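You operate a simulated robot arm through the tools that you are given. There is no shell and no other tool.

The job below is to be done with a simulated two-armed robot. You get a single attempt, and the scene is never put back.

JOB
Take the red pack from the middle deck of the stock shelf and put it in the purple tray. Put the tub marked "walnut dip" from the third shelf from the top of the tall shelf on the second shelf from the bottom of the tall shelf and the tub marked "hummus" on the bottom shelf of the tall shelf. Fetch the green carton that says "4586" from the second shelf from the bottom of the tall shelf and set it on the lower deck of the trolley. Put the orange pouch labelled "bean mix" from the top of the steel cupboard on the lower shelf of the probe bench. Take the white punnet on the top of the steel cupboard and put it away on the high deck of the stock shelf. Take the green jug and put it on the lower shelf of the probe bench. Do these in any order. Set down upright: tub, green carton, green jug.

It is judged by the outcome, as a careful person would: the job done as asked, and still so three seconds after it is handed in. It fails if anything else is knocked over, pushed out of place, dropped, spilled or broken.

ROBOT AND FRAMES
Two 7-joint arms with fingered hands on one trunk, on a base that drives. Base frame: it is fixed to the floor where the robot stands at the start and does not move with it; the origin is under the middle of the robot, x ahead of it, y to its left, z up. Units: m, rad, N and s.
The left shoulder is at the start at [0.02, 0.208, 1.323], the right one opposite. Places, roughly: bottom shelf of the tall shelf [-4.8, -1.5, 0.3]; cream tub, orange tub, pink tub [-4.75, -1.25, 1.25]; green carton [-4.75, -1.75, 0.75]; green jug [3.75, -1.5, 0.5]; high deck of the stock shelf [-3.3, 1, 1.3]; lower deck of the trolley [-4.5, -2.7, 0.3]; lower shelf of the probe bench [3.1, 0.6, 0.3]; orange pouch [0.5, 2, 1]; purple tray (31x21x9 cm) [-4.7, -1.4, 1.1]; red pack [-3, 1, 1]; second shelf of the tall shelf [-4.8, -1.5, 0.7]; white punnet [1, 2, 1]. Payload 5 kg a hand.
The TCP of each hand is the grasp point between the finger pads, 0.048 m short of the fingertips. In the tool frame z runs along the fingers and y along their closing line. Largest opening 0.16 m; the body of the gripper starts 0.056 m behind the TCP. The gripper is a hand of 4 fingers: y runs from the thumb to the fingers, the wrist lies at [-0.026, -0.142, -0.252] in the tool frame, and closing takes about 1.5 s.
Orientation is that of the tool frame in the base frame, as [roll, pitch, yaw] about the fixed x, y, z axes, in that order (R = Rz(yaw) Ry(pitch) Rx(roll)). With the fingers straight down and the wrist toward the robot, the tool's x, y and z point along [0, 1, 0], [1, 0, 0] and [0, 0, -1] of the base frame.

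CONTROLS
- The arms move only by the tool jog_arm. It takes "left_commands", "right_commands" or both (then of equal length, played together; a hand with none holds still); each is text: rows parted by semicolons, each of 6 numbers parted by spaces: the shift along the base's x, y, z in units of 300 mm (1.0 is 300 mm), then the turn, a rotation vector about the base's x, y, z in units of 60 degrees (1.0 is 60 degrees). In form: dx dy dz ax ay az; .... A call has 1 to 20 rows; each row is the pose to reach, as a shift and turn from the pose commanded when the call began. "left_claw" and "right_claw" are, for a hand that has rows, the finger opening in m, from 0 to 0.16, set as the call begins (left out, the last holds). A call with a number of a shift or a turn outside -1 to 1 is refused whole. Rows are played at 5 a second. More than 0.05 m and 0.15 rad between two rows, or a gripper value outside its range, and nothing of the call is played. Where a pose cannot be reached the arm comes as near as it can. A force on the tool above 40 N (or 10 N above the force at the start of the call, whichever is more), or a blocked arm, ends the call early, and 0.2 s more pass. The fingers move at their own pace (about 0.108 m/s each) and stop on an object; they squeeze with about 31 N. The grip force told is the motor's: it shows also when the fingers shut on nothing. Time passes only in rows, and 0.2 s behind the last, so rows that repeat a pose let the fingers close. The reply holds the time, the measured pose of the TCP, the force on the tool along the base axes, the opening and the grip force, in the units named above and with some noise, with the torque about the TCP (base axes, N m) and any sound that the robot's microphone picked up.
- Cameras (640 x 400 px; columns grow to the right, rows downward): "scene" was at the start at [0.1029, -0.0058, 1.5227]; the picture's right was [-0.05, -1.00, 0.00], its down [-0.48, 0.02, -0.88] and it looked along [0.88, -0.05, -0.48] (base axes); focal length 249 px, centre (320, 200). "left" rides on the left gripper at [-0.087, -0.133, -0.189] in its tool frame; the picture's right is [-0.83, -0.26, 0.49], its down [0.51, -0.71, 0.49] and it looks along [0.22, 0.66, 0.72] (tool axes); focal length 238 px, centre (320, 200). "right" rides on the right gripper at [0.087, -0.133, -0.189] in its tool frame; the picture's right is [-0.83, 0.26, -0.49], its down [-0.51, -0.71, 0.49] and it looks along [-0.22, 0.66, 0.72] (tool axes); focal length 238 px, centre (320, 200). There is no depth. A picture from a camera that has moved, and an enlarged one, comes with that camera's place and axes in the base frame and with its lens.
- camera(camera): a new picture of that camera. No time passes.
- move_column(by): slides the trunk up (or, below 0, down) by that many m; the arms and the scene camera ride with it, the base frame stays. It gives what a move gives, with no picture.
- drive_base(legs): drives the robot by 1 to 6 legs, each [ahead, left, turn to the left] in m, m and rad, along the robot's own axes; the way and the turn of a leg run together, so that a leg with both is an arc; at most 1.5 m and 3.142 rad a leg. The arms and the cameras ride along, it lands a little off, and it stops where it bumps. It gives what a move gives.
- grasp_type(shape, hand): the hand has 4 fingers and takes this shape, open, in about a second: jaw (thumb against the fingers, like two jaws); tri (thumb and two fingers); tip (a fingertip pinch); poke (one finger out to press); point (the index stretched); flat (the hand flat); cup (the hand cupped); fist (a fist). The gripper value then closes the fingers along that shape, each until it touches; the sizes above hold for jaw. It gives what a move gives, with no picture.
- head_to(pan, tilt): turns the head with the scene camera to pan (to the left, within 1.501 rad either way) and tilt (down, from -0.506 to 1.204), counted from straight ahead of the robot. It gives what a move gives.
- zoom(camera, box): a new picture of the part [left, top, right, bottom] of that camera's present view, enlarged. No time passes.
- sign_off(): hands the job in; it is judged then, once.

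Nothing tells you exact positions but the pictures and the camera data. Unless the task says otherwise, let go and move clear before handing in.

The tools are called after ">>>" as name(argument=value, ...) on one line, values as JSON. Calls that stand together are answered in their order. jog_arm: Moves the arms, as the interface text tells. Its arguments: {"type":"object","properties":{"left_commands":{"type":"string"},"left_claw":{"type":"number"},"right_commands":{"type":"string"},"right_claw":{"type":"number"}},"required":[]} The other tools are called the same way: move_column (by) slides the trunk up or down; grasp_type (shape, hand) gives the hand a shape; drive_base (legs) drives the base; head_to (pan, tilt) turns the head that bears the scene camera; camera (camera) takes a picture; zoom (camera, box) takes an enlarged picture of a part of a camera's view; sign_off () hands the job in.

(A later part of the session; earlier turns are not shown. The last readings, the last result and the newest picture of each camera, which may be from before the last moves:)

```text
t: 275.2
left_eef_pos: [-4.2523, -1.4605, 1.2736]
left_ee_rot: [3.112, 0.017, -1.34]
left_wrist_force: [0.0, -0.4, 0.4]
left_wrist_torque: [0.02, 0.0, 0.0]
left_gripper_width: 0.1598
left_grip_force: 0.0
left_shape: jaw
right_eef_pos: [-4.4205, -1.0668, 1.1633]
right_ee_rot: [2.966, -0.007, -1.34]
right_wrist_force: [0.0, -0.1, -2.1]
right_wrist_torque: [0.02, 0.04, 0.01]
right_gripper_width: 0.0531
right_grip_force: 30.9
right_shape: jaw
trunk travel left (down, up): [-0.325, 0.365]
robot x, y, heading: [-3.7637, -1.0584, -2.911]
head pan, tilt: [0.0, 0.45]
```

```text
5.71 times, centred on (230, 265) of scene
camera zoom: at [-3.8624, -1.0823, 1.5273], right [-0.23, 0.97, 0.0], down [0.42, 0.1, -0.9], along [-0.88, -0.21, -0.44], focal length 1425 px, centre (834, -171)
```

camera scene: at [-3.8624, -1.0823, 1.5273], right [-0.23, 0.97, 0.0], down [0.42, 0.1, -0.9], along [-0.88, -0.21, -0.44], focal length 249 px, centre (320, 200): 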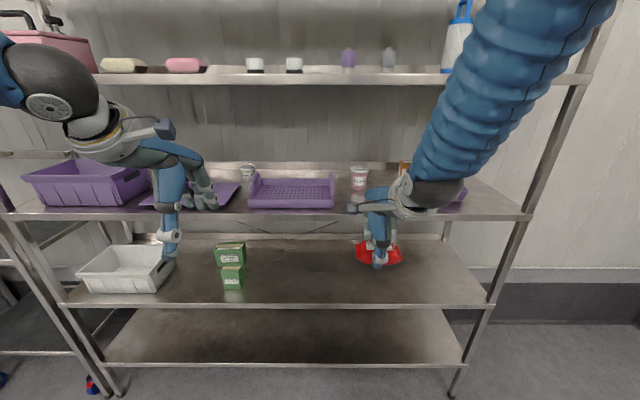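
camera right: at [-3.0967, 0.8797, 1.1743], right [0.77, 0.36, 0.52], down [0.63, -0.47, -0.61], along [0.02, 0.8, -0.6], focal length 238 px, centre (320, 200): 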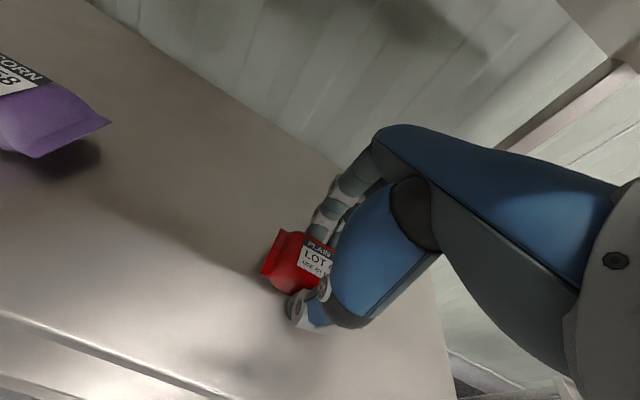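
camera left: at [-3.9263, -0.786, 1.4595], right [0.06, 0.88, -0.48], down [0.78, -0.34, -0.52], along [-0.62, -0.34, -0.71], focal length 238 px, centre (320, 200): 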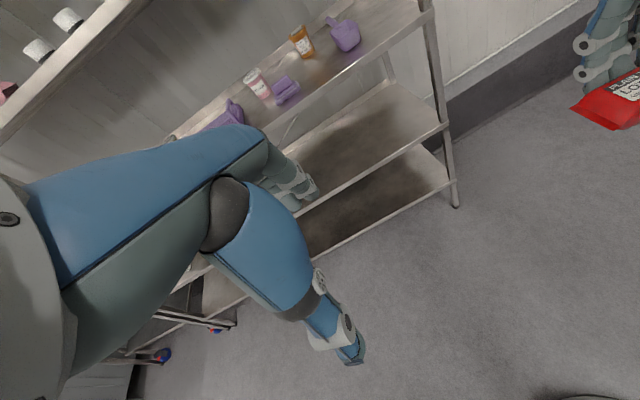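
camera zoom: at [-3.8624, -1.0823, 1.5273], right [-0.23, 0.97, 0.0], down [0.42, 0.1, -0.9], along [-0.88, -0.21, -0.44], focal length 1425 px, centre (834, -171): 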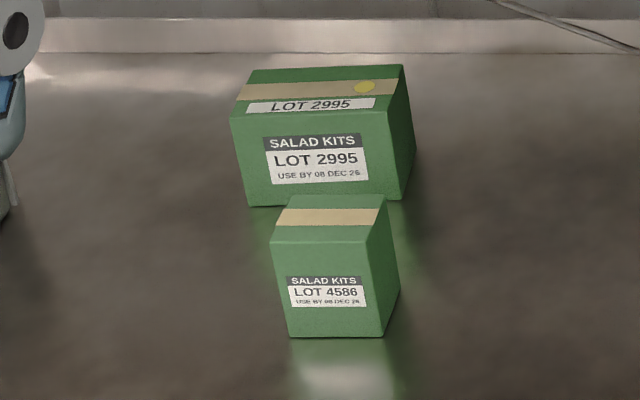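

The front, smaller green carton reads LOT 4586, and the cream tub at the back left of the tray should be the hummus. First the red pack: I'll move a bit ahead and left so that the tray is in front of the right hand, and lift the pack over its wall height.

>>> drive_base(legs=[[0.08, 0.12, 0]])

>>> jog_arm(right_commands="0 0 0.1 0 0 0; 0 0 0.2 0 0 0; 0 0 0.3 0 0 0; 0 0 0.3 0 0 0")

>>> camera(camera="scene")

>>> camera(camera="right")

```text
t: 276.6
left_eef_pos: [-4.3011, -1.6005, 1.2733]
left_ee_rot: [3.113, 0.017, -1.336]
left_wrist_force: [0.2, -0.1, 0.6]
left_wrist_torque: [0.08, -0.03, -0.04]
left_gripper_width: 0.1601
left_grip_force: 0.0
left_shape: jaw
right_eef_pos: [-4.47, -1.2069, 1.1626]
right_ee_rot: [2.968, -0.008, -1.333]
right_wrist_force: [-0.3, -0.6, -2.6]
right_wrist_torque: [0.02, 0.03, -0.01]
right_gripper_width: 0.0533
right_grip_force: 31.5
right_shape: jaw
trunk travel left (down, up): [-0.325, 0.365]
robot x, y, heading: [-3.8124, -1.1934, -2.901]
head pan, tilt: [0.0, 0.45]
```

```text
t: 277.6
left_eef_pos: [-4.3003, -1.5999, 1.2725]
left_ee_rot: [3.113, 0.017, -1.336]
left_wrist_force: [-0.3, 0.0, 0.0]
left_wrist_torque: [-0.03, -0.06, -0.01]
left_gripper_width: 0.1598
left_grip_force: 0.1
left_shape: jaw
right_eef_pos: [-4.4703, -1.207, 1.2535]
right_ee_rot: [2.967, -0.007, -1.334]
right_wrist_force: [-0.6, 0.1, -2.0]
right_wrist_torque: [-0.01, 0.01, -0.01]
right_gripper_width: 0.0534
right_grip_force: 31.0
right_shape: jaw
trunk travel left (down, up): [-0.325, 0.365]
robot x, y, heading: [-3.8154, -1.1945, -2.9]
head pan, tilt: [0.0, 0.45]
```

```text
taken
camera scene: at [-3.9122, -1.2196, 1.5272], right [-0.24, 0.97, 0.0], down [0.42, 0.1, -0.9], along [-0.87, -0.21, -0.44], focal length 249 px, centre (320, 200)
```

scene: 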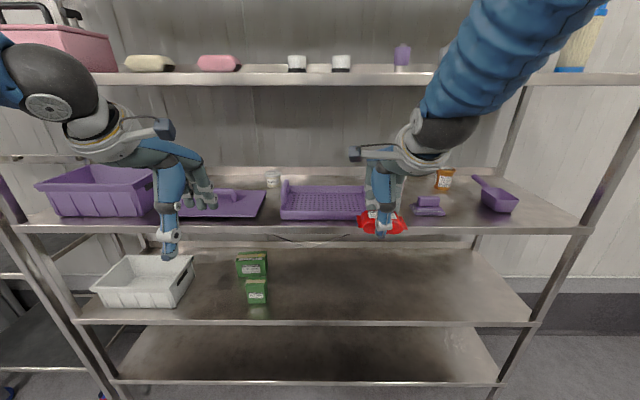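

```text
taken
camera right: at [-4.2916, -1.253, 1.4169], right [-0.36, 0.77, 0.52], down [0.48, 0.63, -0.61], along [-0.8, 0.03, -0.6], focal length 238 px, centre (320, 200)
```

right: 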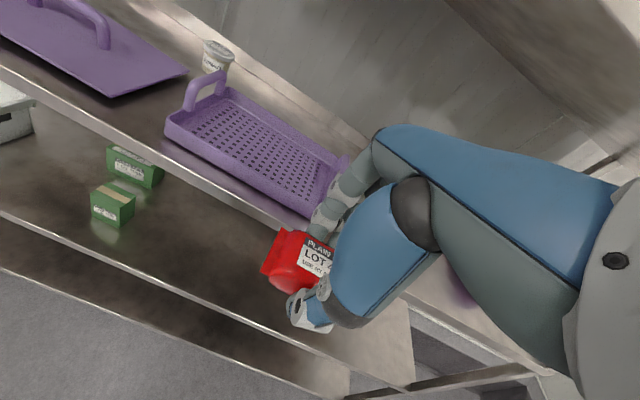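

The tray centre is at about [−4.666, −1.394]. I'll move the pack sideways in front of it, then forward over the tray.

>>> jog_arm(right_commands="0.036 -0.146 0 0 0 0; 0.071 -0.291 0 0 0 0; 0.107 -0.437 0 0 0 0; -0.036 -0.472 0 0 0 0; -0.179 -0.507 0 0 0 0; -0.322 -0.542 0 0 0 0; -0.465 -0.577 0 0 0 0; -0.609 -0.612 0 0 0 0; -0.609 -0.612 0 0 0 0")

>>> camera(camera="right")

>>> camera(camera="scene")

```text
t: 279.6
left_eef_pos: [-4.298, -1.599, 1.2738]
left_ee_rot: [3.112, 0.017, -1.335]
left_wrist_force: [0.0, 0.5, 0.8]
left_wrist_torque: [-0.01, 0.02, 0.01]
left_gripper_width: 0.1595
left_grip_force: 0.2
left_shape: jaw
right_eef_pos: [-4.6552, -1.3922, 1.2531]
right_ee_rot: [2.964, -0.006, -1.336]
right_wrist_force: [0.9, 0.1, -1.3]
right_wrist_torque: [-0.04, 0.08, -0.05]
right_gripper_width: 0.0534
right_grip_force: 31.0
right_shape: jaw
trunk travel left (down, up): [-0.325, 0.365]
robot x, y, heading: [-3.8131, -1.191, -2.908]
head pan, tilt: [0.0, 0.45]
```

```text
taken
camera right: at [-4.4763, -1.4371, 1.4165], right [-0.36, 0.78, 0.52], down [0.48, 0.63, -0.61], along [-0.8, 0.03, -0.6], focal length 238 px, centre (320, 200)
```

right: 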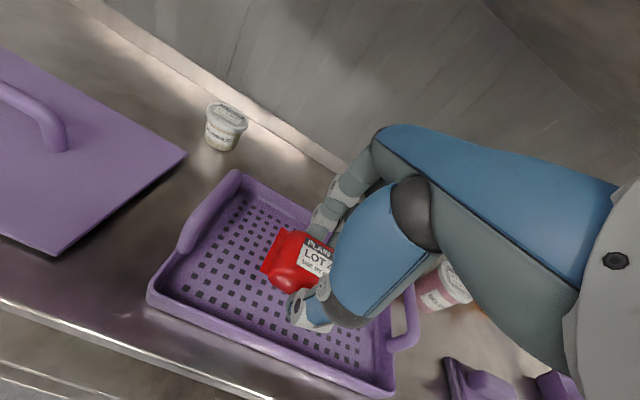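

```text
taken
camera scene: at [-3.9101, -1.2193, 1.5275], right [-0.24, 0.97, 0.0], down [0.42, 0.1, -0.9], along [-0.88, -0.21, -0.43], focal length 249 px, centre (320, 200)
```

scene: 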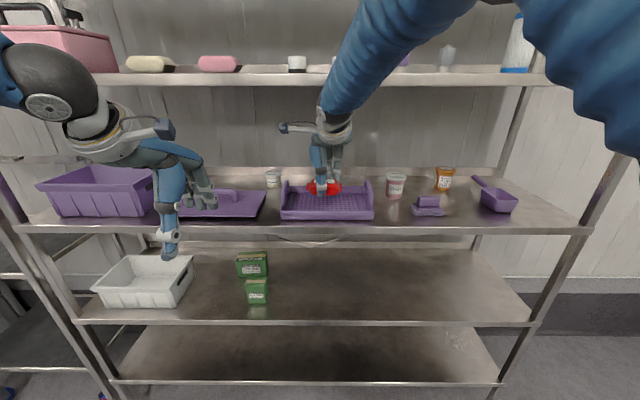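

The pack is centred over the tray. Lowering gently.

>>> jog_arm(right_commands="0 0 -0.05 0 0 0; 0 0 -0.1 0 0 0; 0 0 -0.13 0 0 0; 0 0 -0.13 0 0 0")

>>> jog_arm(right_commands="0 0 -0.01 0 0 0; 0 0 -0.02 0 0 0; 0 0 -0.03 0 0 0; 0 0 -0.03 0 0 0")

>>> camera(camera="right")

```text
t: 280.6
left_eef_pos: [-4.3002, -1.6003, 1.2714]
left_ee_rot: [3.111, 0.017, -1.334]
left_wrist_force: [0.3, 1.1, 0.3]
left_wrist_torque: [0.02, 0.03, 0.01]
left_gripper_width: 0.1599
left_grip_force: 0.0
left_shape: jaw
right_eef_pos: [-4.653, -1.3906, 1.2127]
right_ee_rot: [2.964, -0.007, -1.336]
right_wrist_force: [0.9, -0.1, -2.5]
right_wrist_torque: [-0.05, 0.05, 0.01]
right_gripper_width: 0.0532
right_grip_force: 30.6
right_shape: jaw
trunk travel left (down, up): [-0.325, 0.365]
robot x, y, heading: [-3.8112, -1.1925, -2.906]
head pan, tilt: [0.0, 0.45]
```

```text
t: 281.6
left_eef_pos: [-4.3003, -1.5996, 1.2733]
left_ee_rot: [3.112, 0.016, -1.334]
left_wrist_force: [0.4, 0.0, 0.8]
left_wrist_torque: [0.0, 0.01, -0.02]
left_gripper_width: 0.1599
left_grip_force: 0.0
left_shape: jaw
right_eef_pos: [-4.6522, -1.3908, 1.2043]
right_ee_rot: [2.965, -0.008, -1.333]
right_wrist_force: [-0.6, 0.7, -1.8]
right_wrist_torque: [-0.02, 0.03, 0.04]
right_gripper_width: 0.0534
right_grip_force: 30.4
right_shape: jaw
trunk travel left (down, up): [-0.325, 0.365]
robot x, y, heading: [-3.8127, -1.1955, -2.903]
head pan, tilt: [0.0, 0.45]
```

```text
taken
camera right: at [-4.4734, -1.4354, 1.368], right [-0.36, 0.78, 0.52], down [0.48, 0.63, -0.61], along [-0.8, 0.03, -0.6], focal length 238 px, centre (320, 200)
```

right: 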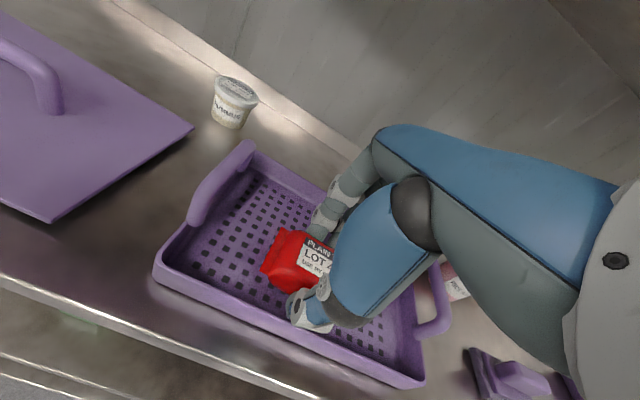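

>>> jog_arm(right_commands="0 0 -0.01 0 0 0; 0 0 -0.02 0 0 0; 0 0 -0.03 0 0 0; 0 0 -0.03 0 0 0")

>>> jog_arm(right_commands="0 0 -0.01 0 0 0; 0 0 -0.02 0 0 0; 0 0 -0.02 0 0 0")

```text
t: 282.6
left_eef_pos: [-4.2999, -1.5999, 1.2715]
left_ee_rot: [3.111, 0.017, -1.334]
left_wrist_force: [-0.4, 0.6, -1.2]
left_wrist_torque: [0.01, 0.02, 0.0]
left_gripper_width: 0.1598
left_grip_force: 0.1
left_shape: jaw
right_eef_pos: [-4.6525, -1.3892, 1.1948]
right_ee_rot: [2.965, -0.007, -1.333]
right_wrist_force: [-2.2, 0.2, -1.0]
right_wrist_torque: [-0.01, 0.04, 0.0]
right_gripper_width: 0.0532
right_grip_force: 31.2
right_shape: jaw
trunk travel left (down, up): [-0.325, 0.365]
robot x, y, heading: [-3.8145, -1.1939, -2.901]
head pan, tilt: [0.0, 0.45]
```

```text
t: 283.4
left_eef_pos: [-4.2994, -1.5993, 1.2728]
left_ee_rot: [3.113, 0.018, -1.335]
left_wrist_force: [0.5, -1.5, 0.5]
left_wrist_torque: [0.05, -0.01, 0.01]
left_gripper_width: 0.1599
left_grip_force: 0.0
left_shape: jaw
right_eef_pos: [-4.6529, -1.3896, 1.1879]
right_ee_rot: [2.97, -0.007, -1.334]
right_wrist_force: [-1.3, 0.1, -2.1]
right_wrist_torque: [-0.02, 0.01, -0.03]
right_gripper_width: 0.0533
right_grip_force: 30.5
right_shape: jaw
trunk travel left (down, up): [-0.325, 0.365]
robot x, y, heading: [-3.8125, -1.1944, -2.902]
head pan, tilt: [0.0, 0.45]
```

>>> jog_arm(right_commands="0 0 -0.01 0 0 0; 0 0 -0.02 0 0 0; 0 0 -0.03 0 0 0; 0 0 -0.03 0 0 0")

>>> zoom(camera="right", box=[140, 130, 460, 400])

```text
t: 284.4
left_eef_pos: [-4.2985, -1.5984, 1.274]
left_ee_rot: [3.11, 0.016, -1.335]
left_wrist_force: [-0.4, -0.3, 0.0]
left_wrist_torque: [-0.01, -0.01, 0.02]
left_gripper_width: 0.1598
left_grip_force: 0.1
left_shape: jaw
right_eef_pos: [-4.6519, -1.3882, 1.1849]
right_ee_rot: [2.961, -0.008, -1.335]
right_wrist_force: [-1.2, -0.4, 25.3]
right_wrist_torque: [0.38, -1.55, -0.02]
right_gripper_width: 0.0527
right_grip_force: 31.1
right_shape: jaw
trunk travel left (down, up): [-0.325, 0.365]
robot x, y, heading: [-3.8105, -1.1966, -2.904]
head pan, tilt: [0.0, 0.45]
```

```text
1.48 times, centred on (300, 265) of right
camera zoom: at [-4.4725, -1.434, 1.3484], right [-0.36, 0.78, 0.52], down [0.47, 0.63, -0.62], along [-0.8, 0.03, -0.59], focal length 353 px, centre (350, 104)
```

zoom: 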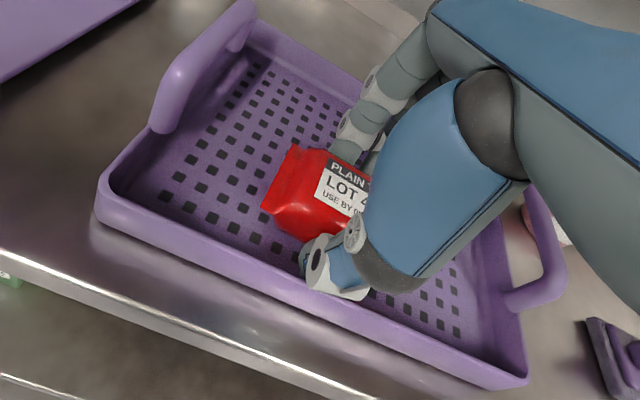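

The pack rests on the tray floor. Opening with a slight rise, then lifting clear.

>>> jog_arm(right_commands="0 0 0.012 0 0 0; 0 0 0.016 0 0 0; 0 0 0.02 0 0 0; 0 0 0.025 0 0 0; 0 0 0.03 0 0 0", right_claw=0.1)

>>> jog_arm(right_commands="0 0 0.06 0 0 0; 0 0 0.13 0 0 0; 0 0 0.2 0 0 0; 0 0 0.22 0 0 0; 0 0 0.22 0 0 0")

>>> camera(camera="right")

```text
t: 285.6
left_eef_pos: [-4.2982, -1.5991, 1.2728]
left_ee_rot: [3.111, 0.016, -1.335]
left_wrist_force: [0.1, 0.2, 0.0]
left_wrist_torque: [-0.02, 0.03, 0.01]
left_gripper_width: 0.1598
left_grip_force: 0.1
left_shape: jaw
right_eef_pos: [-4.651, -1.3897, 1.1877]
right_ee_rot: [2.968, -0.007, -1.334]
right_wrist_force: [-1.0, -0.7, 0.2]
right_wrist_torque: [0.01, 0.08, 0.0]
right_gripper_width: 0.0988
right_grip_force: 0.1
right_shape: jaw
trunk travel left (down, up): [-0.325, 0.365]
robot x, y, heading: [-3.8142, -1.1929, -2.904]
head pan, tilt: [0.0, 0.45]
```

```text
t: 286.8
left_eef_pos: [-4.2991, -1.6001, 1.2721]
left_ee_rot: [3.112, 0.017, -1.334]
left_wrist_force: [0.2, 0.2, 0.4]
left_wrist_torque: [0.02, 0.0, 0.01]
left_gripper_width: 0.16
left_grip_force: 0.0
left_shape: jaw
right_eef_pos: [-4.6521, -1.391, 1.2554]
right_ee_rot: [2.965, -0.007, -1.336]
right_wrist_force: [-0.5, -0.2, -0.3]
right_wrist_torque: [0.01, 0.0, 0.01]
right_gripper_width: 0.0999
right_grip_force: 0.2
right_shape: jaw
trunk travel left (down, up): [-0.325, 0.365]
robot x, y, heading: [-3.8126, -1.1967, -2.905]
head pan, tilt: [0.0, 0.45]
```

```text
taken
camera right: at [-4.474, -1.437, 1.4194], right [-0.36, 0.78, 0.52], down [0.48, 0.63, -0.61], along [-0.8, 0.03, -0.6], focal length 238 px, centre (320, 200)
```

right: 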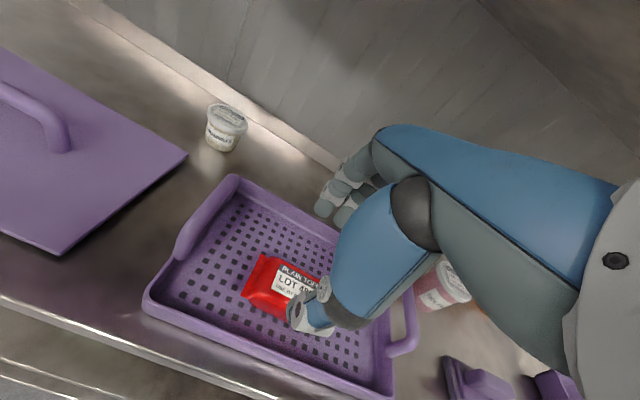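

The red pack is in the purple tray. I'll withdraw the right hand and swing the left hand out to the side, since the tubs sit deep in the shelf and I need to get closer.

>>> jog_arm(right_commands="0.14 0.034 0.01 0 0 0; 0.28 0.068 0.02 0 0 0; 0.42 0.102 0.02 0 0 0; 0.56 0.136 0.02 0 0 0; 0.7 0.17 0.02 0 0 0; 0.7 0.17 0.02 0 0 0")

>>> jog_arm(left_commands="0.12 -0.08 0 0 0 0; 0.24 -0.16 0 0 0 0; 0.36 -0.24 0 0 0 0; 0.48 -0.33 0 0 0 0; 0.6 -0.42 0 0 0 0; 0.72 -0.5 0 0 0 0; 0.84 -0.58 0 0 0 0; 0.96 -0.66 0 0 0 0; 0.96 -0.66 0 0 0 0")

>>> camera(camera="scene")

```text
t: 288.2
left_eef_pos: [-4.3013, -1.5987, 1.2724]
left_ee_rot: [3.114, 0.018, -1.335]
left_wrist_force: [-0.6, 0.0, -0.3]
left_wrist_torque: [0.02, -0.1, -0.01]
left_gripper_width: 0.1598
left_grip_force: 0.1
left_shape: jaw
right_eef_pos: [-4.4442, -1.3409, 1.2612]
right_ee_rot: [2.967, -0.008, -1.334]
right_wrist_force: [-0.7, -0.6, -1.1]
right_wrist_torque: [0.02, -0.07, 0.06]
right_gripper_width: 0.0999
right_grip_force: 0.1
right_shape: jaw
trunk travel left (down, up): [-0.325, 0.365]
robot x, y, heading: [-3.8141, -1.1905, -2.903]
head pan, tilt: [0.0, 0.45]
```

```text
t: 290.2
left_eef_pos: [-4.0116, -1.796, 1.2724]
left_ee_rot: [3.113, 0.014, -1.335]
left_wrist_force: [-1.1, 0.4, -0.1]
left_wrist_torque: [-0.03, -0.09, -0.02]
left_gripper_width: 0.1597
left_grip_force: 0.0
left_shape: jaw
right_eef_pos: [-4.443, -1.3396, 1.262]
right_ee_rot: [2.967, -0.006, -1.337]
right_wrist_force: [-0.5, -0.5, -0.6]
right_wrist_torque: [-0.03, -0.02, 0.05]
right_gripper_width: 0.1
right_grip_force: 0.1
right_shape: jaw
trunk travel left (down, up): [-0.325, 0.365]
robot x, y, heading: [-3.8128, -1.1936, -2.906]
head pan, tilt: [0.0, 0.45]
```

```text
taken
camera scene: at [-3.9122, -1.2189, 1.5273], right [-0.24, 0.97, 0.0], down [0.42, 0.1, -0.9], along [-0.87, -0.21, -0.44], focal length 249 px, centre (320, 200)
```

scene: 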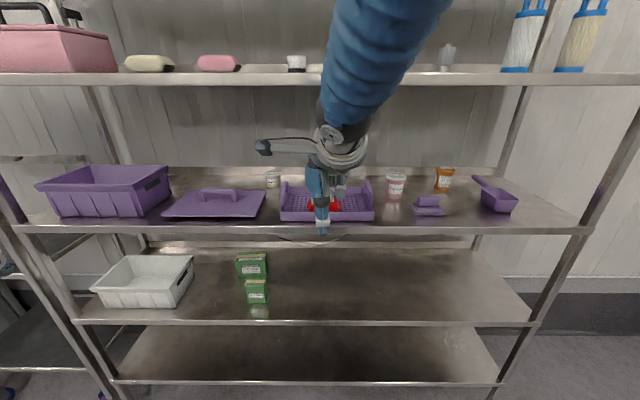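

>>> zoom(camera="scene", box=[360, 150, 540, 240])

>>> zoom(camera="scene", box=[220, 150, 320, 220])

```text
3.56 times, centred on (450, 195) of scene
camera zoom: at [-3.9122, -1.2189, 1.5273], right [-0.24, 0.97, 0.0], down [0.42, 0.1, -0.9], along [-0.87, -0.21, -0.44], focal length 886 px, centre (-142, 218)
```

zoom: 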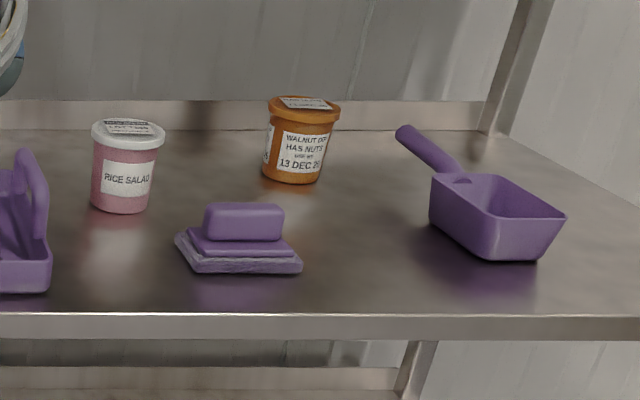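

```text
5.71 times, centred on (270, 185) of scene
camera zoom: at [-3.9122, -1.2189, 1.5273], right [-0.24, 0.97, 0.0], down [0.42, 0.1, -0.9], along [-0.87, -0.21, -0.44], focal length 1425 px, centre (606, 286)
```

zoom: 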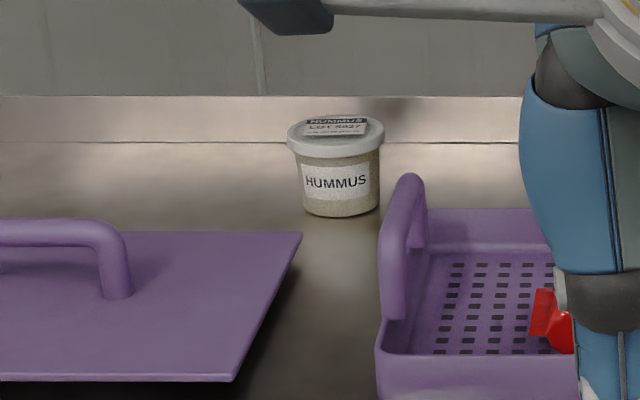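

I can read the labels: cream tub = hummus, orange tub = walnut dip. For the orange tub I'll roll the right hand so the palm faces left (low profile under the upper shelf), with thumb near and fingers far. First shift right and set that orientation.

>>> drive_base(legs=[[0, -0.4, 0]])

>>> jog_arm(right_commands="0 0 0 0.02 -0.08 0; 0 0 0 0.039 -0.162 0; 0 0 0 0.039 -0.162 0", right_claw=0.16)

>>> jog_arm(right_commands="0.02 -0.05 0 -0.116 -0.028 0; 0.04 -0.1 0 -0.231 -0.055 0; 0.04 -0.1 0 -0.347 -0.083 0; 0.04 -0.1 0 -0.463 -0.111 0; 0.04 -0.1 0 -0.579 -0.139 0; 0.04 -0.1 0 -0.694 -0.166 0; 0.04 -0.1 0 -0.81 -0.194 0; 0.04 -0.1 0 -0.81 -0.194 0")

>>> camera(camera="scene")

>>> camera(camera="right")

```text
t: 292.7
left_eef_pos: [-4.1053, -1.3997, 1.2707]
left_ee_rot: [3.113, 0.016, -1.333]
left_wrist_force: [-0.8, 0.3, 0.8]
left_wrist_torque: [-0.04, -0.02, -0.01]
left_gripper_width: 0.1602
left_grip_force: 0.1
left_shape: jaw
right_eef_pos: [-4.5393, -0.9429, 1.2613]
right_ee_rot: [2.965, -0.008, -1.333]
right_wrist_force: [-0.6, 0.5, 0.3]
right_wrist_torque: [-0.07, -0.05, 0.01]
right_gripper_width: 0.1001
right_grip_force: 0.1
right_shape: jaw
trunk travel left (down, up): [-0.325, 0.365]
robot x, y, heading: [-3.9092, -0.7967, -2.9]
head pan, tilt: [0.0, 0.45]
```

```text
t: 293.5
left_eef_pos: [-4.1054, -1.4006, 1.2732]
left_ee_rot: [3.112, 0.018, -1.333]
left_wrist_force: [0.9, -0.3, -0.2]
left_wrist_torque: [0.01, 0.07, 0.02]
left_gripper_width: 0.1598
left_grip_force: 0.0
left_shape: jaw
right_eef_pos: [-4.539, -0.9441, 1.2632]
right_ee_rot: [3.14, -0.007, -1.332]
right_wrist_force: [0.7, -0.7, 1.1]
right_wrist_torque: [0.01, 0.06, -0.03]
right_gripper_width: 0.1595
right_grip_force: 0.0
right_shape: jaw
trunk travel left (down, up): [-0.325, 0.365]
robot x, y, heading: [-3.909, -0.7993, -2.906]
head pan, tilt: [0.0, 0.45]
```

```text
t: 295.3
left_eef_pos: [-4.1044, -1.4001, 1.2722]
left_ee_rot: [3.111, 0.017, -1.335]
left_wrist_force: [1.2, -0.7, -1.2]
left_wrist_torque: [0.06, 0.09, -0.04]
left_gripper_width: 0.16
left_grip_force: 0.1
left_shape: jaw
right_eef_pos: [-4.5265, -0.9749, 1.2628]
right_ee_rot: [3.137, -0.88, -1.331]
right_wrist_force: [0.6, -0.3, -0.1]
right_wrist_torque: [0.05, 0.07, -0.04]
right_gripper_width: 0.1595
right_grip_force: 0.0
right_shape: jaw
trunk travel left (down, up): [-0.325, 0.365]
robot x, y, heading: [-3.9091, -0.795, -2.901]
head pan, tilt: [0.0, 0.45]
```

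```text
taken
camera scene: at [-4.0066, -0.8235, 1.5274], right [-0.24, 0.97, 0.0], down [0.42, 0.1, -0.9], along [-0.87, -0.21, -0.43], focal length 249 px, centre (320, 200)
```

scene: 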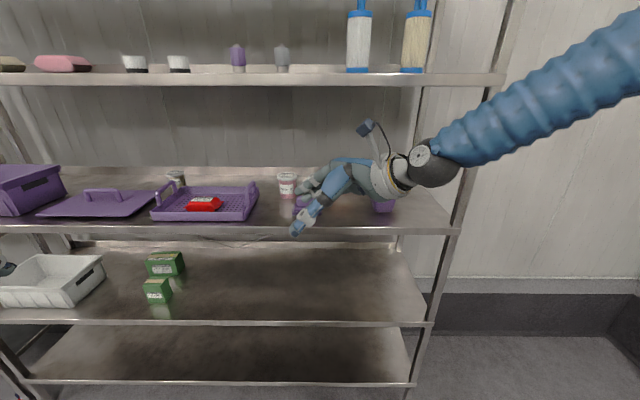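

```text
taken
camera right: at [-4.4178, -0.8564, 1.4501], right [-0.46, 0.82, -0.33], down [0.7, 0.11, -0.7], along [-0.54, -0.56, -0.63], focal length 238 px, centre (320, 200)
```

right: 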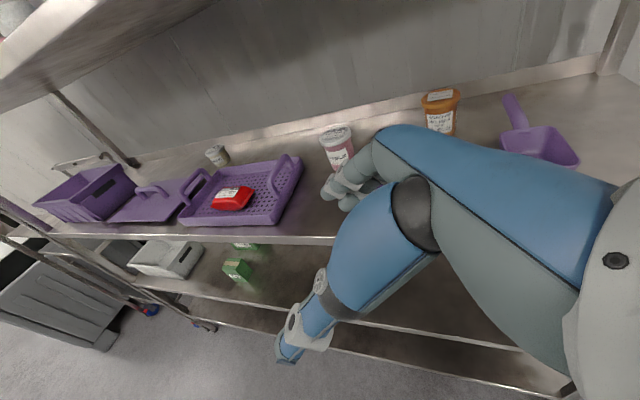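

The rolled pose works well. I'll move the hand in line with the orange tub, roll 10° more for headroom, then drive 0.2 m closer.

>>> jog_arm(right_commands="-0.03 0.13 0.02 -0.04 -0.01 0; -0.06 0.26 0.04 -0.08 -0.02 0; -0.09 0.38 0.04 -0.12 -0.03 0; -0.102 0.414 0.045 -0.162 -0.04 0; -0.102 0.414 0.045 -0.162 -0.04 0")

>>> drive_base(legs=[[0.2, 0, 0]])

>>> camera(camera="right")

>>> camera(camera="scene")

```text
t: 296.5
left_eef_pos: [-4.1075, -1.3994, 1.272]
left_ee_rot: [3.111, 0.019, -1.334]
left_wrist_force: [-0.3, 0.6, 1.6]
left_wrist_torque: [0.0, 0.04, 0.01]
left_gripper_width: 0.1599
left_grip_force: 0.1
left_shape: jaw
right_eef_pos: [-4.5581, -0.8485, 1.2754]
right_ee_rot: [-3.142, -1.052, -1.337]
right_wrist_force: [0.4, 0.0, 0.3]
right_wrist_torque: [0.02, 0.0, 0.01]
right_gripper_width: 0.1597
right_grip_force: 0.0
right_shape: jaw
trunk travel left (down, up): [-0.325, 0.365]
robot x, y, heading: [-3.9081, -0.7982, -2.901]
head pan, tilt: [0.0, 0.45]
```

```text
t: 298.1
left_eef_pos: [-4.3002, -1.4461, 1.2724]
left_ee_rot: [3.113, 0.018, -1.335]
left_wrist_force: [-0.6, -0.3, -1.6]
left_wrist_torque: [0.02, -0.11, -0.05]
left_gripper_width: 0.1599
left_grip_force: 0.0
left_shape: jaw
right_eef_pos: [-4.7521, -0.8957, 1.2733]
right_ee_rot: [-3.136, -1.053, -1.343]
right_wrist_force: [0.3, 0.3, -0.7]
right_wrist_torque: [-0.09, -0.02, 0.13]
right_gripper_width: 0.1595
right_grip_force: 0.0
right_shape: jaw
trunk travel left (down, up): [-0.325, 0.365]
robot x, y, heading: [-4.1003, -0.8429, -2.907]
head pan, tilt: [0.0, 0.45]
```

```text
taken
camera right: at [-4.6512, -0.7469, 1.4432], right [-0.44, 0.75, -0.49], down [0.73, -0.01, -0.68], along [-0.52, -0.66, -0.55], focal length 238 px, centre (320, 200)
```

right: 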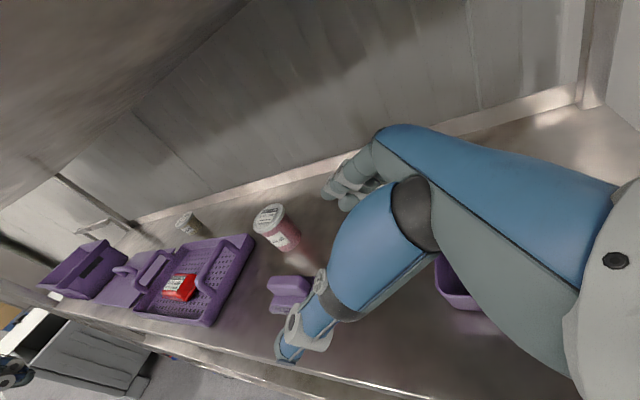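

```text
taken
camera scene: at [-4.2008, -0.869, 1.5272], right [-0.24, 0.97, 0.0], down [0.42, 0.1, -0.9], along [-0.87, -0.21, -0.44], focal length 249 px, centre (320, 200)
```

scene: 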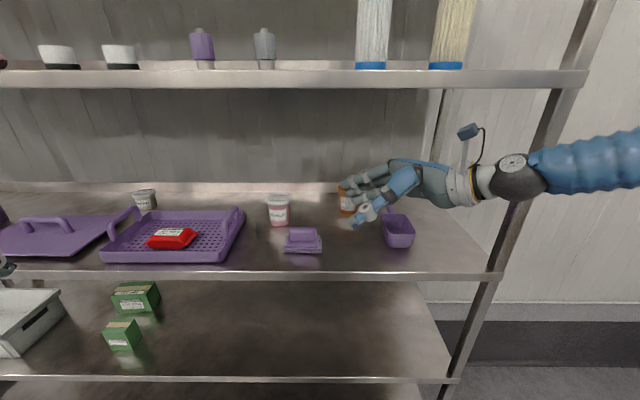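

The forearm would pass too near the shelf's right post from here. I'll back off, shift left 0.2 m and reach out to the right instead, so that the forearm clears the post.

>>> drive_base(legs=[[-0.2, 0, 0], [0, 0.2, 0]])

>>> jog_arm(right_commands="-0.031 0.13 0 0 0 0; -0.062 0.26 0 0 0 0; -0.093 0.39 0 0 0 0; -0.124 0.52 0 0 0 0; -0.155 0.648 0 0 0 0; -0.155 0.648 0 0 0 0")

>>> drive_base(legs=[[0.17, 0, 0]])

>>> camera(camera="right")

>>> camera(camera="scene")

```text
t: 300.9
left_eef_pos: [-4.0612, -1.5967, 1.2724]
left_ee_rot: [3.112, 0.017, -1.338]
left_wrist_force: [-0.5, -1.0, -0.3]
left_wrist_torque: [0.11, 0.0, 0.0]
left_gripper_width: 0.1603
left_grip_force: 0.0
left_shape: jaw
right_eef_pos: [-4.5126, -1.0442, 1.275]
right_ee_rot: [3.14, -1.053, -1.339]
right_wrist_force: [0.5, -1.4, -0.9]
right_wrist_torque: [0.11, -0.01, -0.05]
right_gripper_width: 0.1598
right_grip_force: 0.0
right_shape: jaw
trunk travel left (down, up): [-0.325, 0.365]
robot x, y, heading: [-3.862, -0.9931, -2.91]
head pan, tilt: [0.0, 0.45]
```

```text
t: 302.3
left_eef_pos: [-4.0609, -1.5962, 1.2719]
left_ee_rot: [3.113, 0.017, -1.34]
left_wrist_force: [0.0, 0.8, -0.6]
left_wrist_torque: [0.05, -0.02, -0.05]
left_gripper_width: 0.1602
left_grip_force: 0.0
left_shape: jaw
right_eef_pos: [-4.5588, -0.848, 1.2715]
right_ee_rot: [-3.141, -1.052, -1.342]
right_wrist_force: [0.4, 0.2, 0.3]
right_wrist_torque: [0.06, 0.05, -0.01]
right_gripper_width: 0.1601
right_grip_force: 0.1
right_shape: jaw
trunk travel left (down, up): [-0.325, 0.365]
robot x, y, heading: [-3.8591, -0.9947, -2.908]
head pan, tilt: [0.0, 0.45]
```

```text
t: 303.7
left_eef_pos: [-4.2191, -1.6358, 1.2718]
left_ee_rot: [3.115, 0.018, -1.331]
left_wrist_force: [-0.8, -0.2, 0.0]
left_wrist_torque: [0.05, -0.14, -0.03]
left_gripper_width: 0.1599
left_grip_force: 0.0
left_shape: jaw
right_eef_pos: [-4.723, -0.8939, 1.2706]
right_ee_rot: [-3.141, -1.054, -1.336]
right_wrist_force: [-1.7, 0.5, -1.0]
right_wrist_torque: [-0.08, -0.04, 0.14]
right_gripper_width: 0.1599
right_grip_force: 0.0
right_shape: jaw
trunk travel left (down, up): [-0.325, 0.365]
robot x, y, heading: [-4.02, -1.0307, -2.898]
head pan, tilt: [0.0, 0.45]
```

```text
taken
camera right: at [-4.6231, -0.7452, 1.4394], right [-0.45, 0.75, -0.49], down [0.73, 0.0, -0.68], along [-0.51, -0.66, -0.55], focal length 238 px, centre (320, 200)
```

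right: 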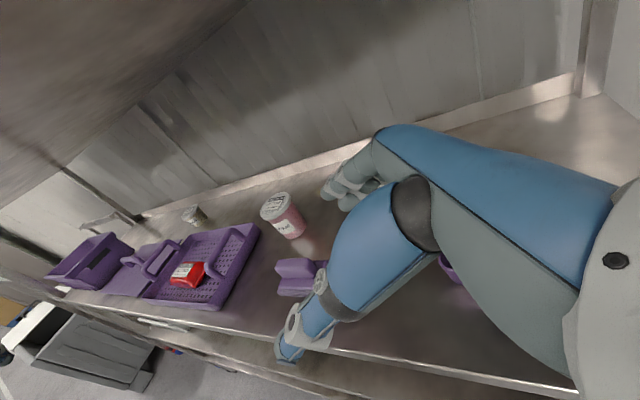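

```text
taken
camera scene: at [-4.1232, -1.059, 1.5272], right [-0.24, 0.97, 0.0], down [0.42, 0.11, -0.9], along [-0.87, -0.22, -0.44], focal length 249 px, centre (320, 200)
```

scene: 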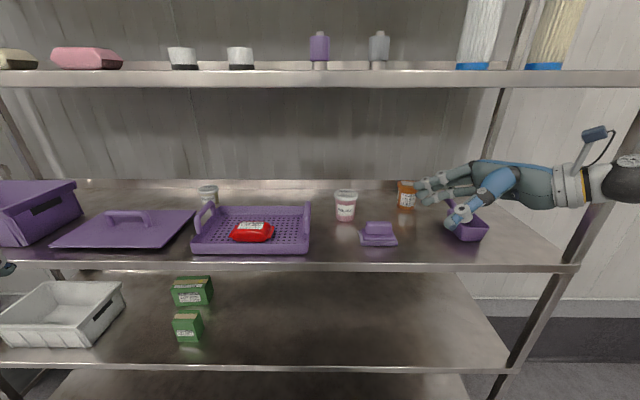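

The tub is 24 cm straight ahead of the hand. Extending in over the shelf, in two stages.

>>> jog_arm(right_commands="-0.13 -0.032 0 0 0 0; -0.26 -0.064 0 0 0 0; -0.39 -0.096 0 0 0 0; -0.52 -0.129 0 0 0 0; -0.52 -0.129 0 0 0 0")

>>> camera(camera="right")

>>> camera(camera="scene")

```text
t: 304.9
left_eef_pos: [-4.215, -1.6356, 1.273]
left_ee_rot: [3.113, 0.016, -1.33]
left_wrist_force: [1.0, 0.6, 0.4]
left_wrist_torque: [-0.09, 0.08, 0.01]
left_gripper_width: 0.1602
left_grip_force: 0.1
left_shape: jaw
right_eef_pos: [-4.8762, -0.9317, 1.2705]
right_ee_rot: [3.14, -1.055, -1.335]
right_wrist_force: [1.2, 0.5, 0.7]
right_wrist_torque: [0.02, -0.01, -0.09]
right_gripper_width: 0.1598
right_grip_force: 0.0
right_shape: jaw
trunk travel left (down, up): [-0.325, 0.365]
robot x, y, heading: [-4.0222, -1.0297, -2.899]
head pan, tilt: [0.0, 0.45]
```

```text
taken
camera right: at [-4.7759, -0.7821, 1.4392], right [-0.45, 0.75, -0.49], down [0.73, -0.01, -0.68], along [-0.52, -0.66, -0.55], focal length 238 px, centre (320, 200)
```

right: 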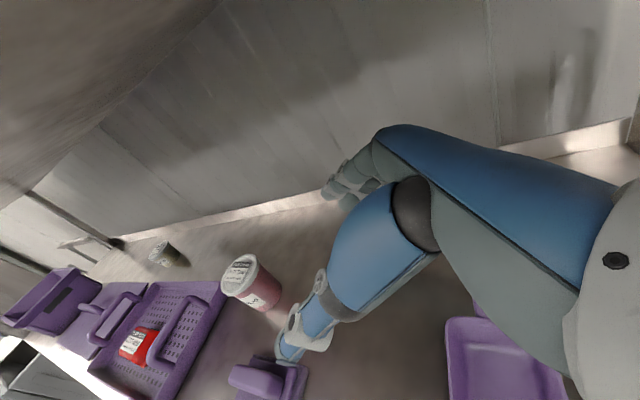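

```text
taken
camera scene: at [-4.1196, -1.0574, 1.5275], right [-0.24, 0.97, 0.0], down [0.42, 0.1, -0.9], along [-0.87, -0.22, -0.43], focal length 249 px, centre (320, 200)
```

scene: 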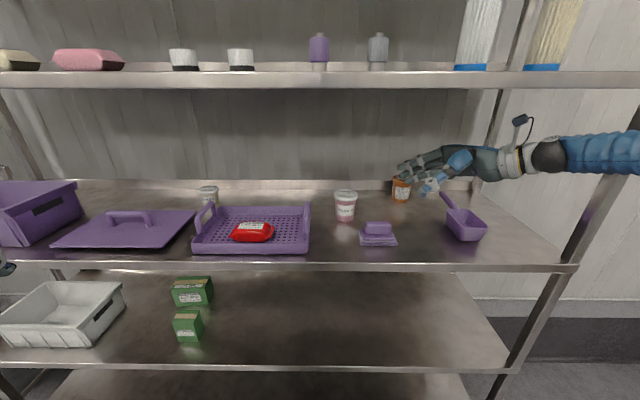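

>>> zoom(camera="scene", box=[330, 110, 580, 250])

```text
2.56 times, centred on (455, 180) of scene
camera zoom: at [-4.1196, -1.0574, 1.5275], right [-0.24, 0.97, 0.0], down [0.42, 0.1, -0.9], along [-0.87, -0.22, -0.43], focal length 638 px, centre (-26, 251)
```

zoom: 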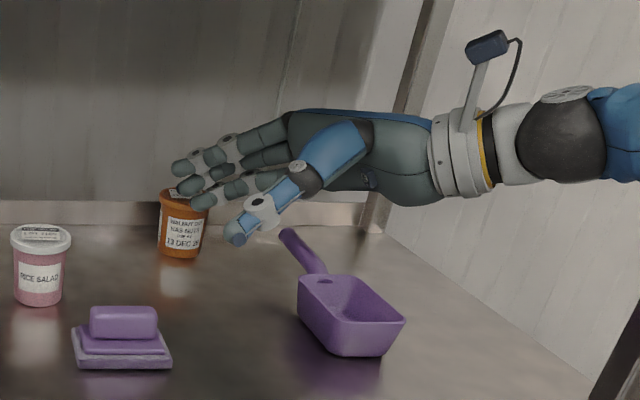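

>>> zoom(camera="scene", box=[370, 160, 450, 220])

```text
6.67 times, centred on (410, 190) of scene
camera zoom: at [-4.1196, -1.0574, 1.5275], right [-0.24, 0.97, 0.0], down [0.42, 0.1, -0.9], along [-0.87, -0.22, -0.43], focal length 1662 px, centre (-280, 267)
```

zoom: 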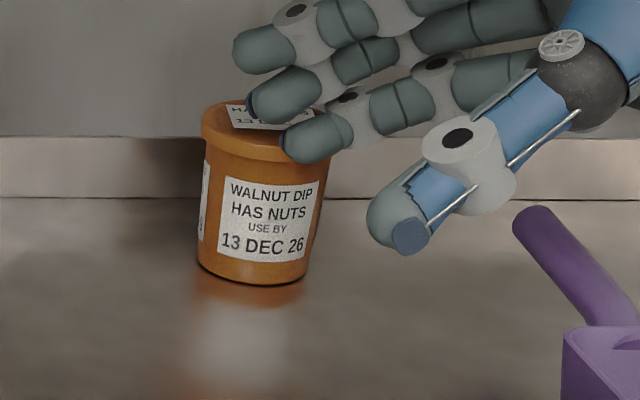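

The fingertips seem to have nudged the tub back a little (still upright, ~5 cm). I'll raise the hand 3.5 cm, narrow the opening to 12 cm and go further in so the fingers come down behind it.

>>> jog_arm(right_commands="0 0 0.06 0 0 0; 0 0 0.115 0 0 0; 0 0 0.115 0 0 0; 0 0 0.115 0 0 0", right_claw=0.12)

>>> zoom(camera="scene", box=[360, 130, 480, 220])

```text
t: 305.9
left_eef_pos: [-4.2179, -1.6375, 1.2736]
left_ee_rot: [3.111, 0.016, -1.329]
left_wrist_force: [0.2, -0.3, -0.3]
left_wrist_torque: [-0.02, 0.03, 0.03]
left_gripper_width: 0.1598
left_grip_force: 0.0
left_shape: jaw
right_eef_pos: [-4.878, -0.9335, 1.3045]
right_ee_rot: [3.139, -1.054, -1.332]
right_wrist_force: [-0.1, -0.7, 0.6]
right_wrist_torque: [0.01, 0.02, -0.01]
right_gripper_width: 0.1206
right_grip_force: 0.1
right_shape: jaw
trunk travel left (down, up): [-0.325, 0.365]
robot x, y, heading: [-4.0233, -1.0333, -2.898]
head pan, tilt: [0.0, 0.45]
```

```text
4.44 times, centred on (420, 175) of scene
camera zoom: at [-4.121, -1.0587, 1.5274], right [-0.24, 0.97, 0.0], down [0.42, 0.1, -0.9], along [-0.87, -0.22, -0.44], focal length 1108 px, centre (-124, 311)
```

zoom: 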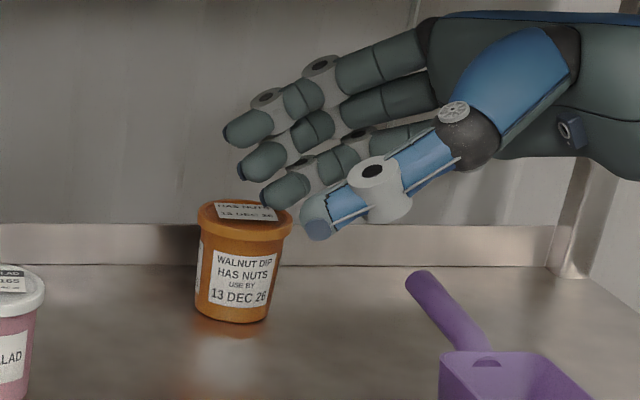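

>>> jog_arm(right_commands="-0.12 -0.03 0 0 0 0; -0.24 -0.06 0 0 0 0; -0.36 -0.09 0 0 0 0; -0.469 -0.12 0 0 0 0; -0.469 -0.12 0 0 0 0")

>>> zoom(camera="scene", box=[360, 130, 480, 220])

>>> camera(camera="right")

```text
t: 307.1
left_eef_pos: [-4.2163, -1.6346, 1.2734]
left_ee_rot: [3.112, 0.016, -1.33]
left_wrist_force: [1.1, 0.2, 0.1]
left_wrist_torque: [-0.1, 0.11, -0.01]
left_gripper_width: 0.1601
left_grip_force: 0.1
left_shape: jaw
right_eef_pos: [-5.0177, -0.9688, 1.3071]
right_ee_rot: [3.141, -1.053, -1.333]
right_wrist_force: [0.7, 1.5, 0.4]
right_wrist_torque: [0.01, 0.06, -0.06]
right_gripper_width: 0.1201
right_grip_force: 0.1
right_shape: jaw
trunk travel left (down, up): [-0.325, 0.365]
robot x, y, heading: [-4.0223, -1.0357, -2.897]
head pan, tilt: [0.0, 0.45]
```

```text
4.44 times, centred on (420, 175) of scene
camera zoom: at [-4.1201, -1.0572, 1.5275], right [-0.24, 0.97, 0.0], down [0.42, 0.1, -0.9], along [-0.87, -0.22, -0.43], focal length 1108 px, centre (-124, 311)
```

zoom: 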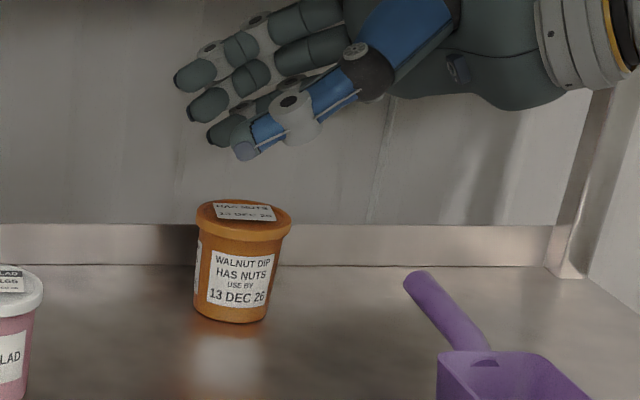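

```text
taken
camera right: at [-4.9169, -0.8197, 1.4757], right [-0.45, 0.75, -0.49], down [0.73, -0.01, -0.68], along [-0.52, -0.66, -0.55], focal length 238 px, centre (320, 200)
```

right: 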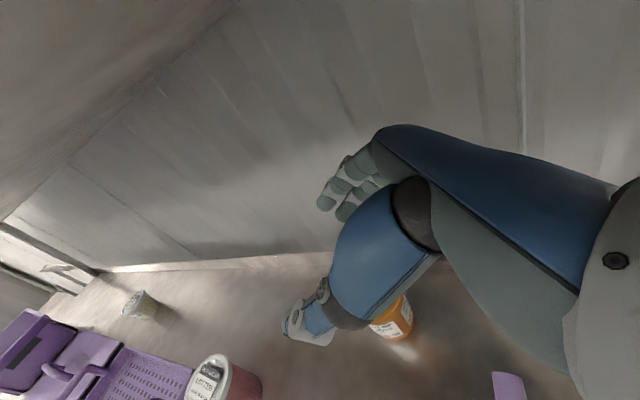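

The hand is now above the tub with thumb in front and fingers behind. Descending slowly around it.

>>> jog_arm(right_commands="0 0 -0.08 0 0 0; 0 0 -0.16 0 0 0; 0 0 -0.24 0 0 0; 0 0 -0.3 0 0 0; 0 0 -0.3 0 0 0")

>>> zoom(camera="scene", box=[360, 130, 480, 220])

>>> camera(camera="right")

```text
t: 308.3
left_eef_pos: [-4.2172, -1.6364, 1.2713]
left_ee_rot: [3.11, 0.016, -1.331]
left_wrist_force: [1.1, 0.0, -0.7]
left_wrist_torque: [0.07, -0.01, -0.03]
left_gripper_width: 0.16
left_grip_force: 0.1
left_shape: jaw
right_eef_pos: [-5.0172, -0.9681, 1.2176]
right_ee_rot: [3.141, -1.054, -1.332]
right_wrist_force: [1.3, -0.1, 3.5]
right_wrist_torque: [0.03, 0.28, -0.03]
right_gripper_width: 0.1201
right_grip_force: 0.0
right_shape: jaw
trunk travel left (down, up): [-0.325, 0.365]
robot x, y, heading: [-4.0235, -1.0316, -2.898]
head pan, tilt: [0.0, 0.45]
```

```text
4.44 times, centred on (420, 175) of scene
camera zoom: at [-4.1209, -1.0588, 1.5274], right [-0.24, 0.97, 0.0], down [0.42, 0.11, -0.9], along [-0.87, -0.22, -0.44], focal length 1108 px, centre (-124, 311)
```

zoom: 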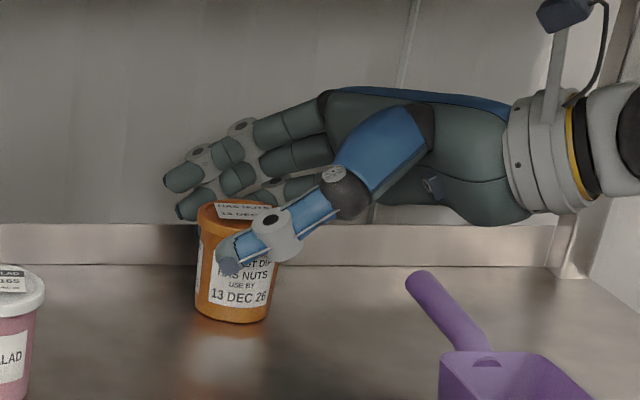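

```text
taken
camera right: at [-4.9173, -0.8201, 1.3863], right [-0.45, 0.75, -0.49], down [0.73, -0.01, -0.68], along [-0.52, -0.66, -0.55], focal length 238 px, centre (320, 200)
```

right: 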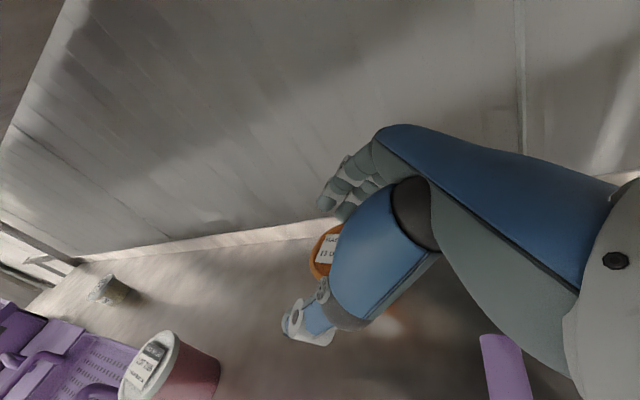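

A light contact behind (the back lip). I'll narrow the opening to 10 cm so the fingers clear the lip, then go down another 2 cm.

>>> jog_arm(right_commands="0 0 0.01 0 0 0; 0 0 0.01 0 0 0; 0 0 0.01 0 0 0", right_claw=0.1)

>>> jog_arm(right_commands="0 0 -0.02 0 0 0; 0 0 -0.04 0 0 0; 0 0 -0.06 0 0 0; 0 0 -0.06 0 0 0")

>>> zoom(camera="scene", box=[360, 130, 480, 220])

```text
t: 309.1
left_eef_pos: [-4.2181, -1.6364, 1.2726]
left_ee_rot: [3.112, 0.018, -1.331]
left_wrist_force: [-0.2, 0.0, -0.7]
left_wrist_torque: [-0.03, 0.01, 0.02]
left_gripper_width: 0.1602
left_grip_force: 0.0
left_shape: jaw
right_eef_pos: [-5.0171, -0.9688, 1.2186]
right_ee_rot: [-3.141, -1.054, -1.333]
right_wrist_force: [-0.7, -0.3, -0.6]
right_wrist_torque: [-0.02, 0.02, -0.02]
right_gripper_width: 0.1004
right_grip_force: 0.0
right_shape: jaw
trunk travel left (down, up): [-0.325, 0.365]
robot x, y, heading: [-4.024, -1.0343, -2.899]
head pan, tilt: [0.0, 0.45]
```

```text
t: 310.1
left_eef_pos: [-4.2175, -1.6366, 1.2718]
left_ee_rot: [3.113, 0.016, -1.33]
left_wrist_force: [-0.6, -1.0, 0.1]
left_wrist_torque: [0.04, 0.0, 0.02]
left_gripper_width: 0.16
left_grip_force: 0.0
left_shape: jaw
right_eef_pos: [-5.0168, -0.9685, 1.2022]
right_ee_rot: [3.142, -1.053, -1.332]
right_wrist_force: [3.5, -0.4, 1.8]
right_wrist_torque: [0.04, 0.1, -0.1]
right_gripper_width: 0.1004
right_grip_force: 0.1
right_shape: jaw
trunk travel left (down, up): [-0.325, 0.365]
robot x, y, heading: [-4.0243, -1.0312, -2.899]
head pan, tilt: [0.0, 0.45]
```

```text
4.44 times, centred on (420, 175) of scene
camera zoom: at [-4.1207, -1.0586, 1.5274], right [-0.24, 0.97, 0.0], down [0.42, 0.1, -0.9], along [-0.87, -0.22, -0.44], focal length 1108 px, centre (-124, 311)
```

zoom: 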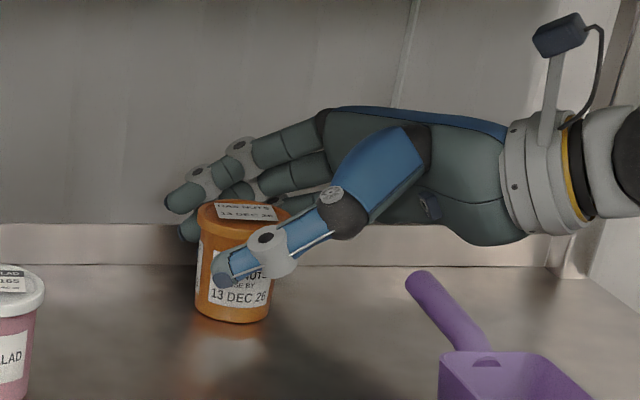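

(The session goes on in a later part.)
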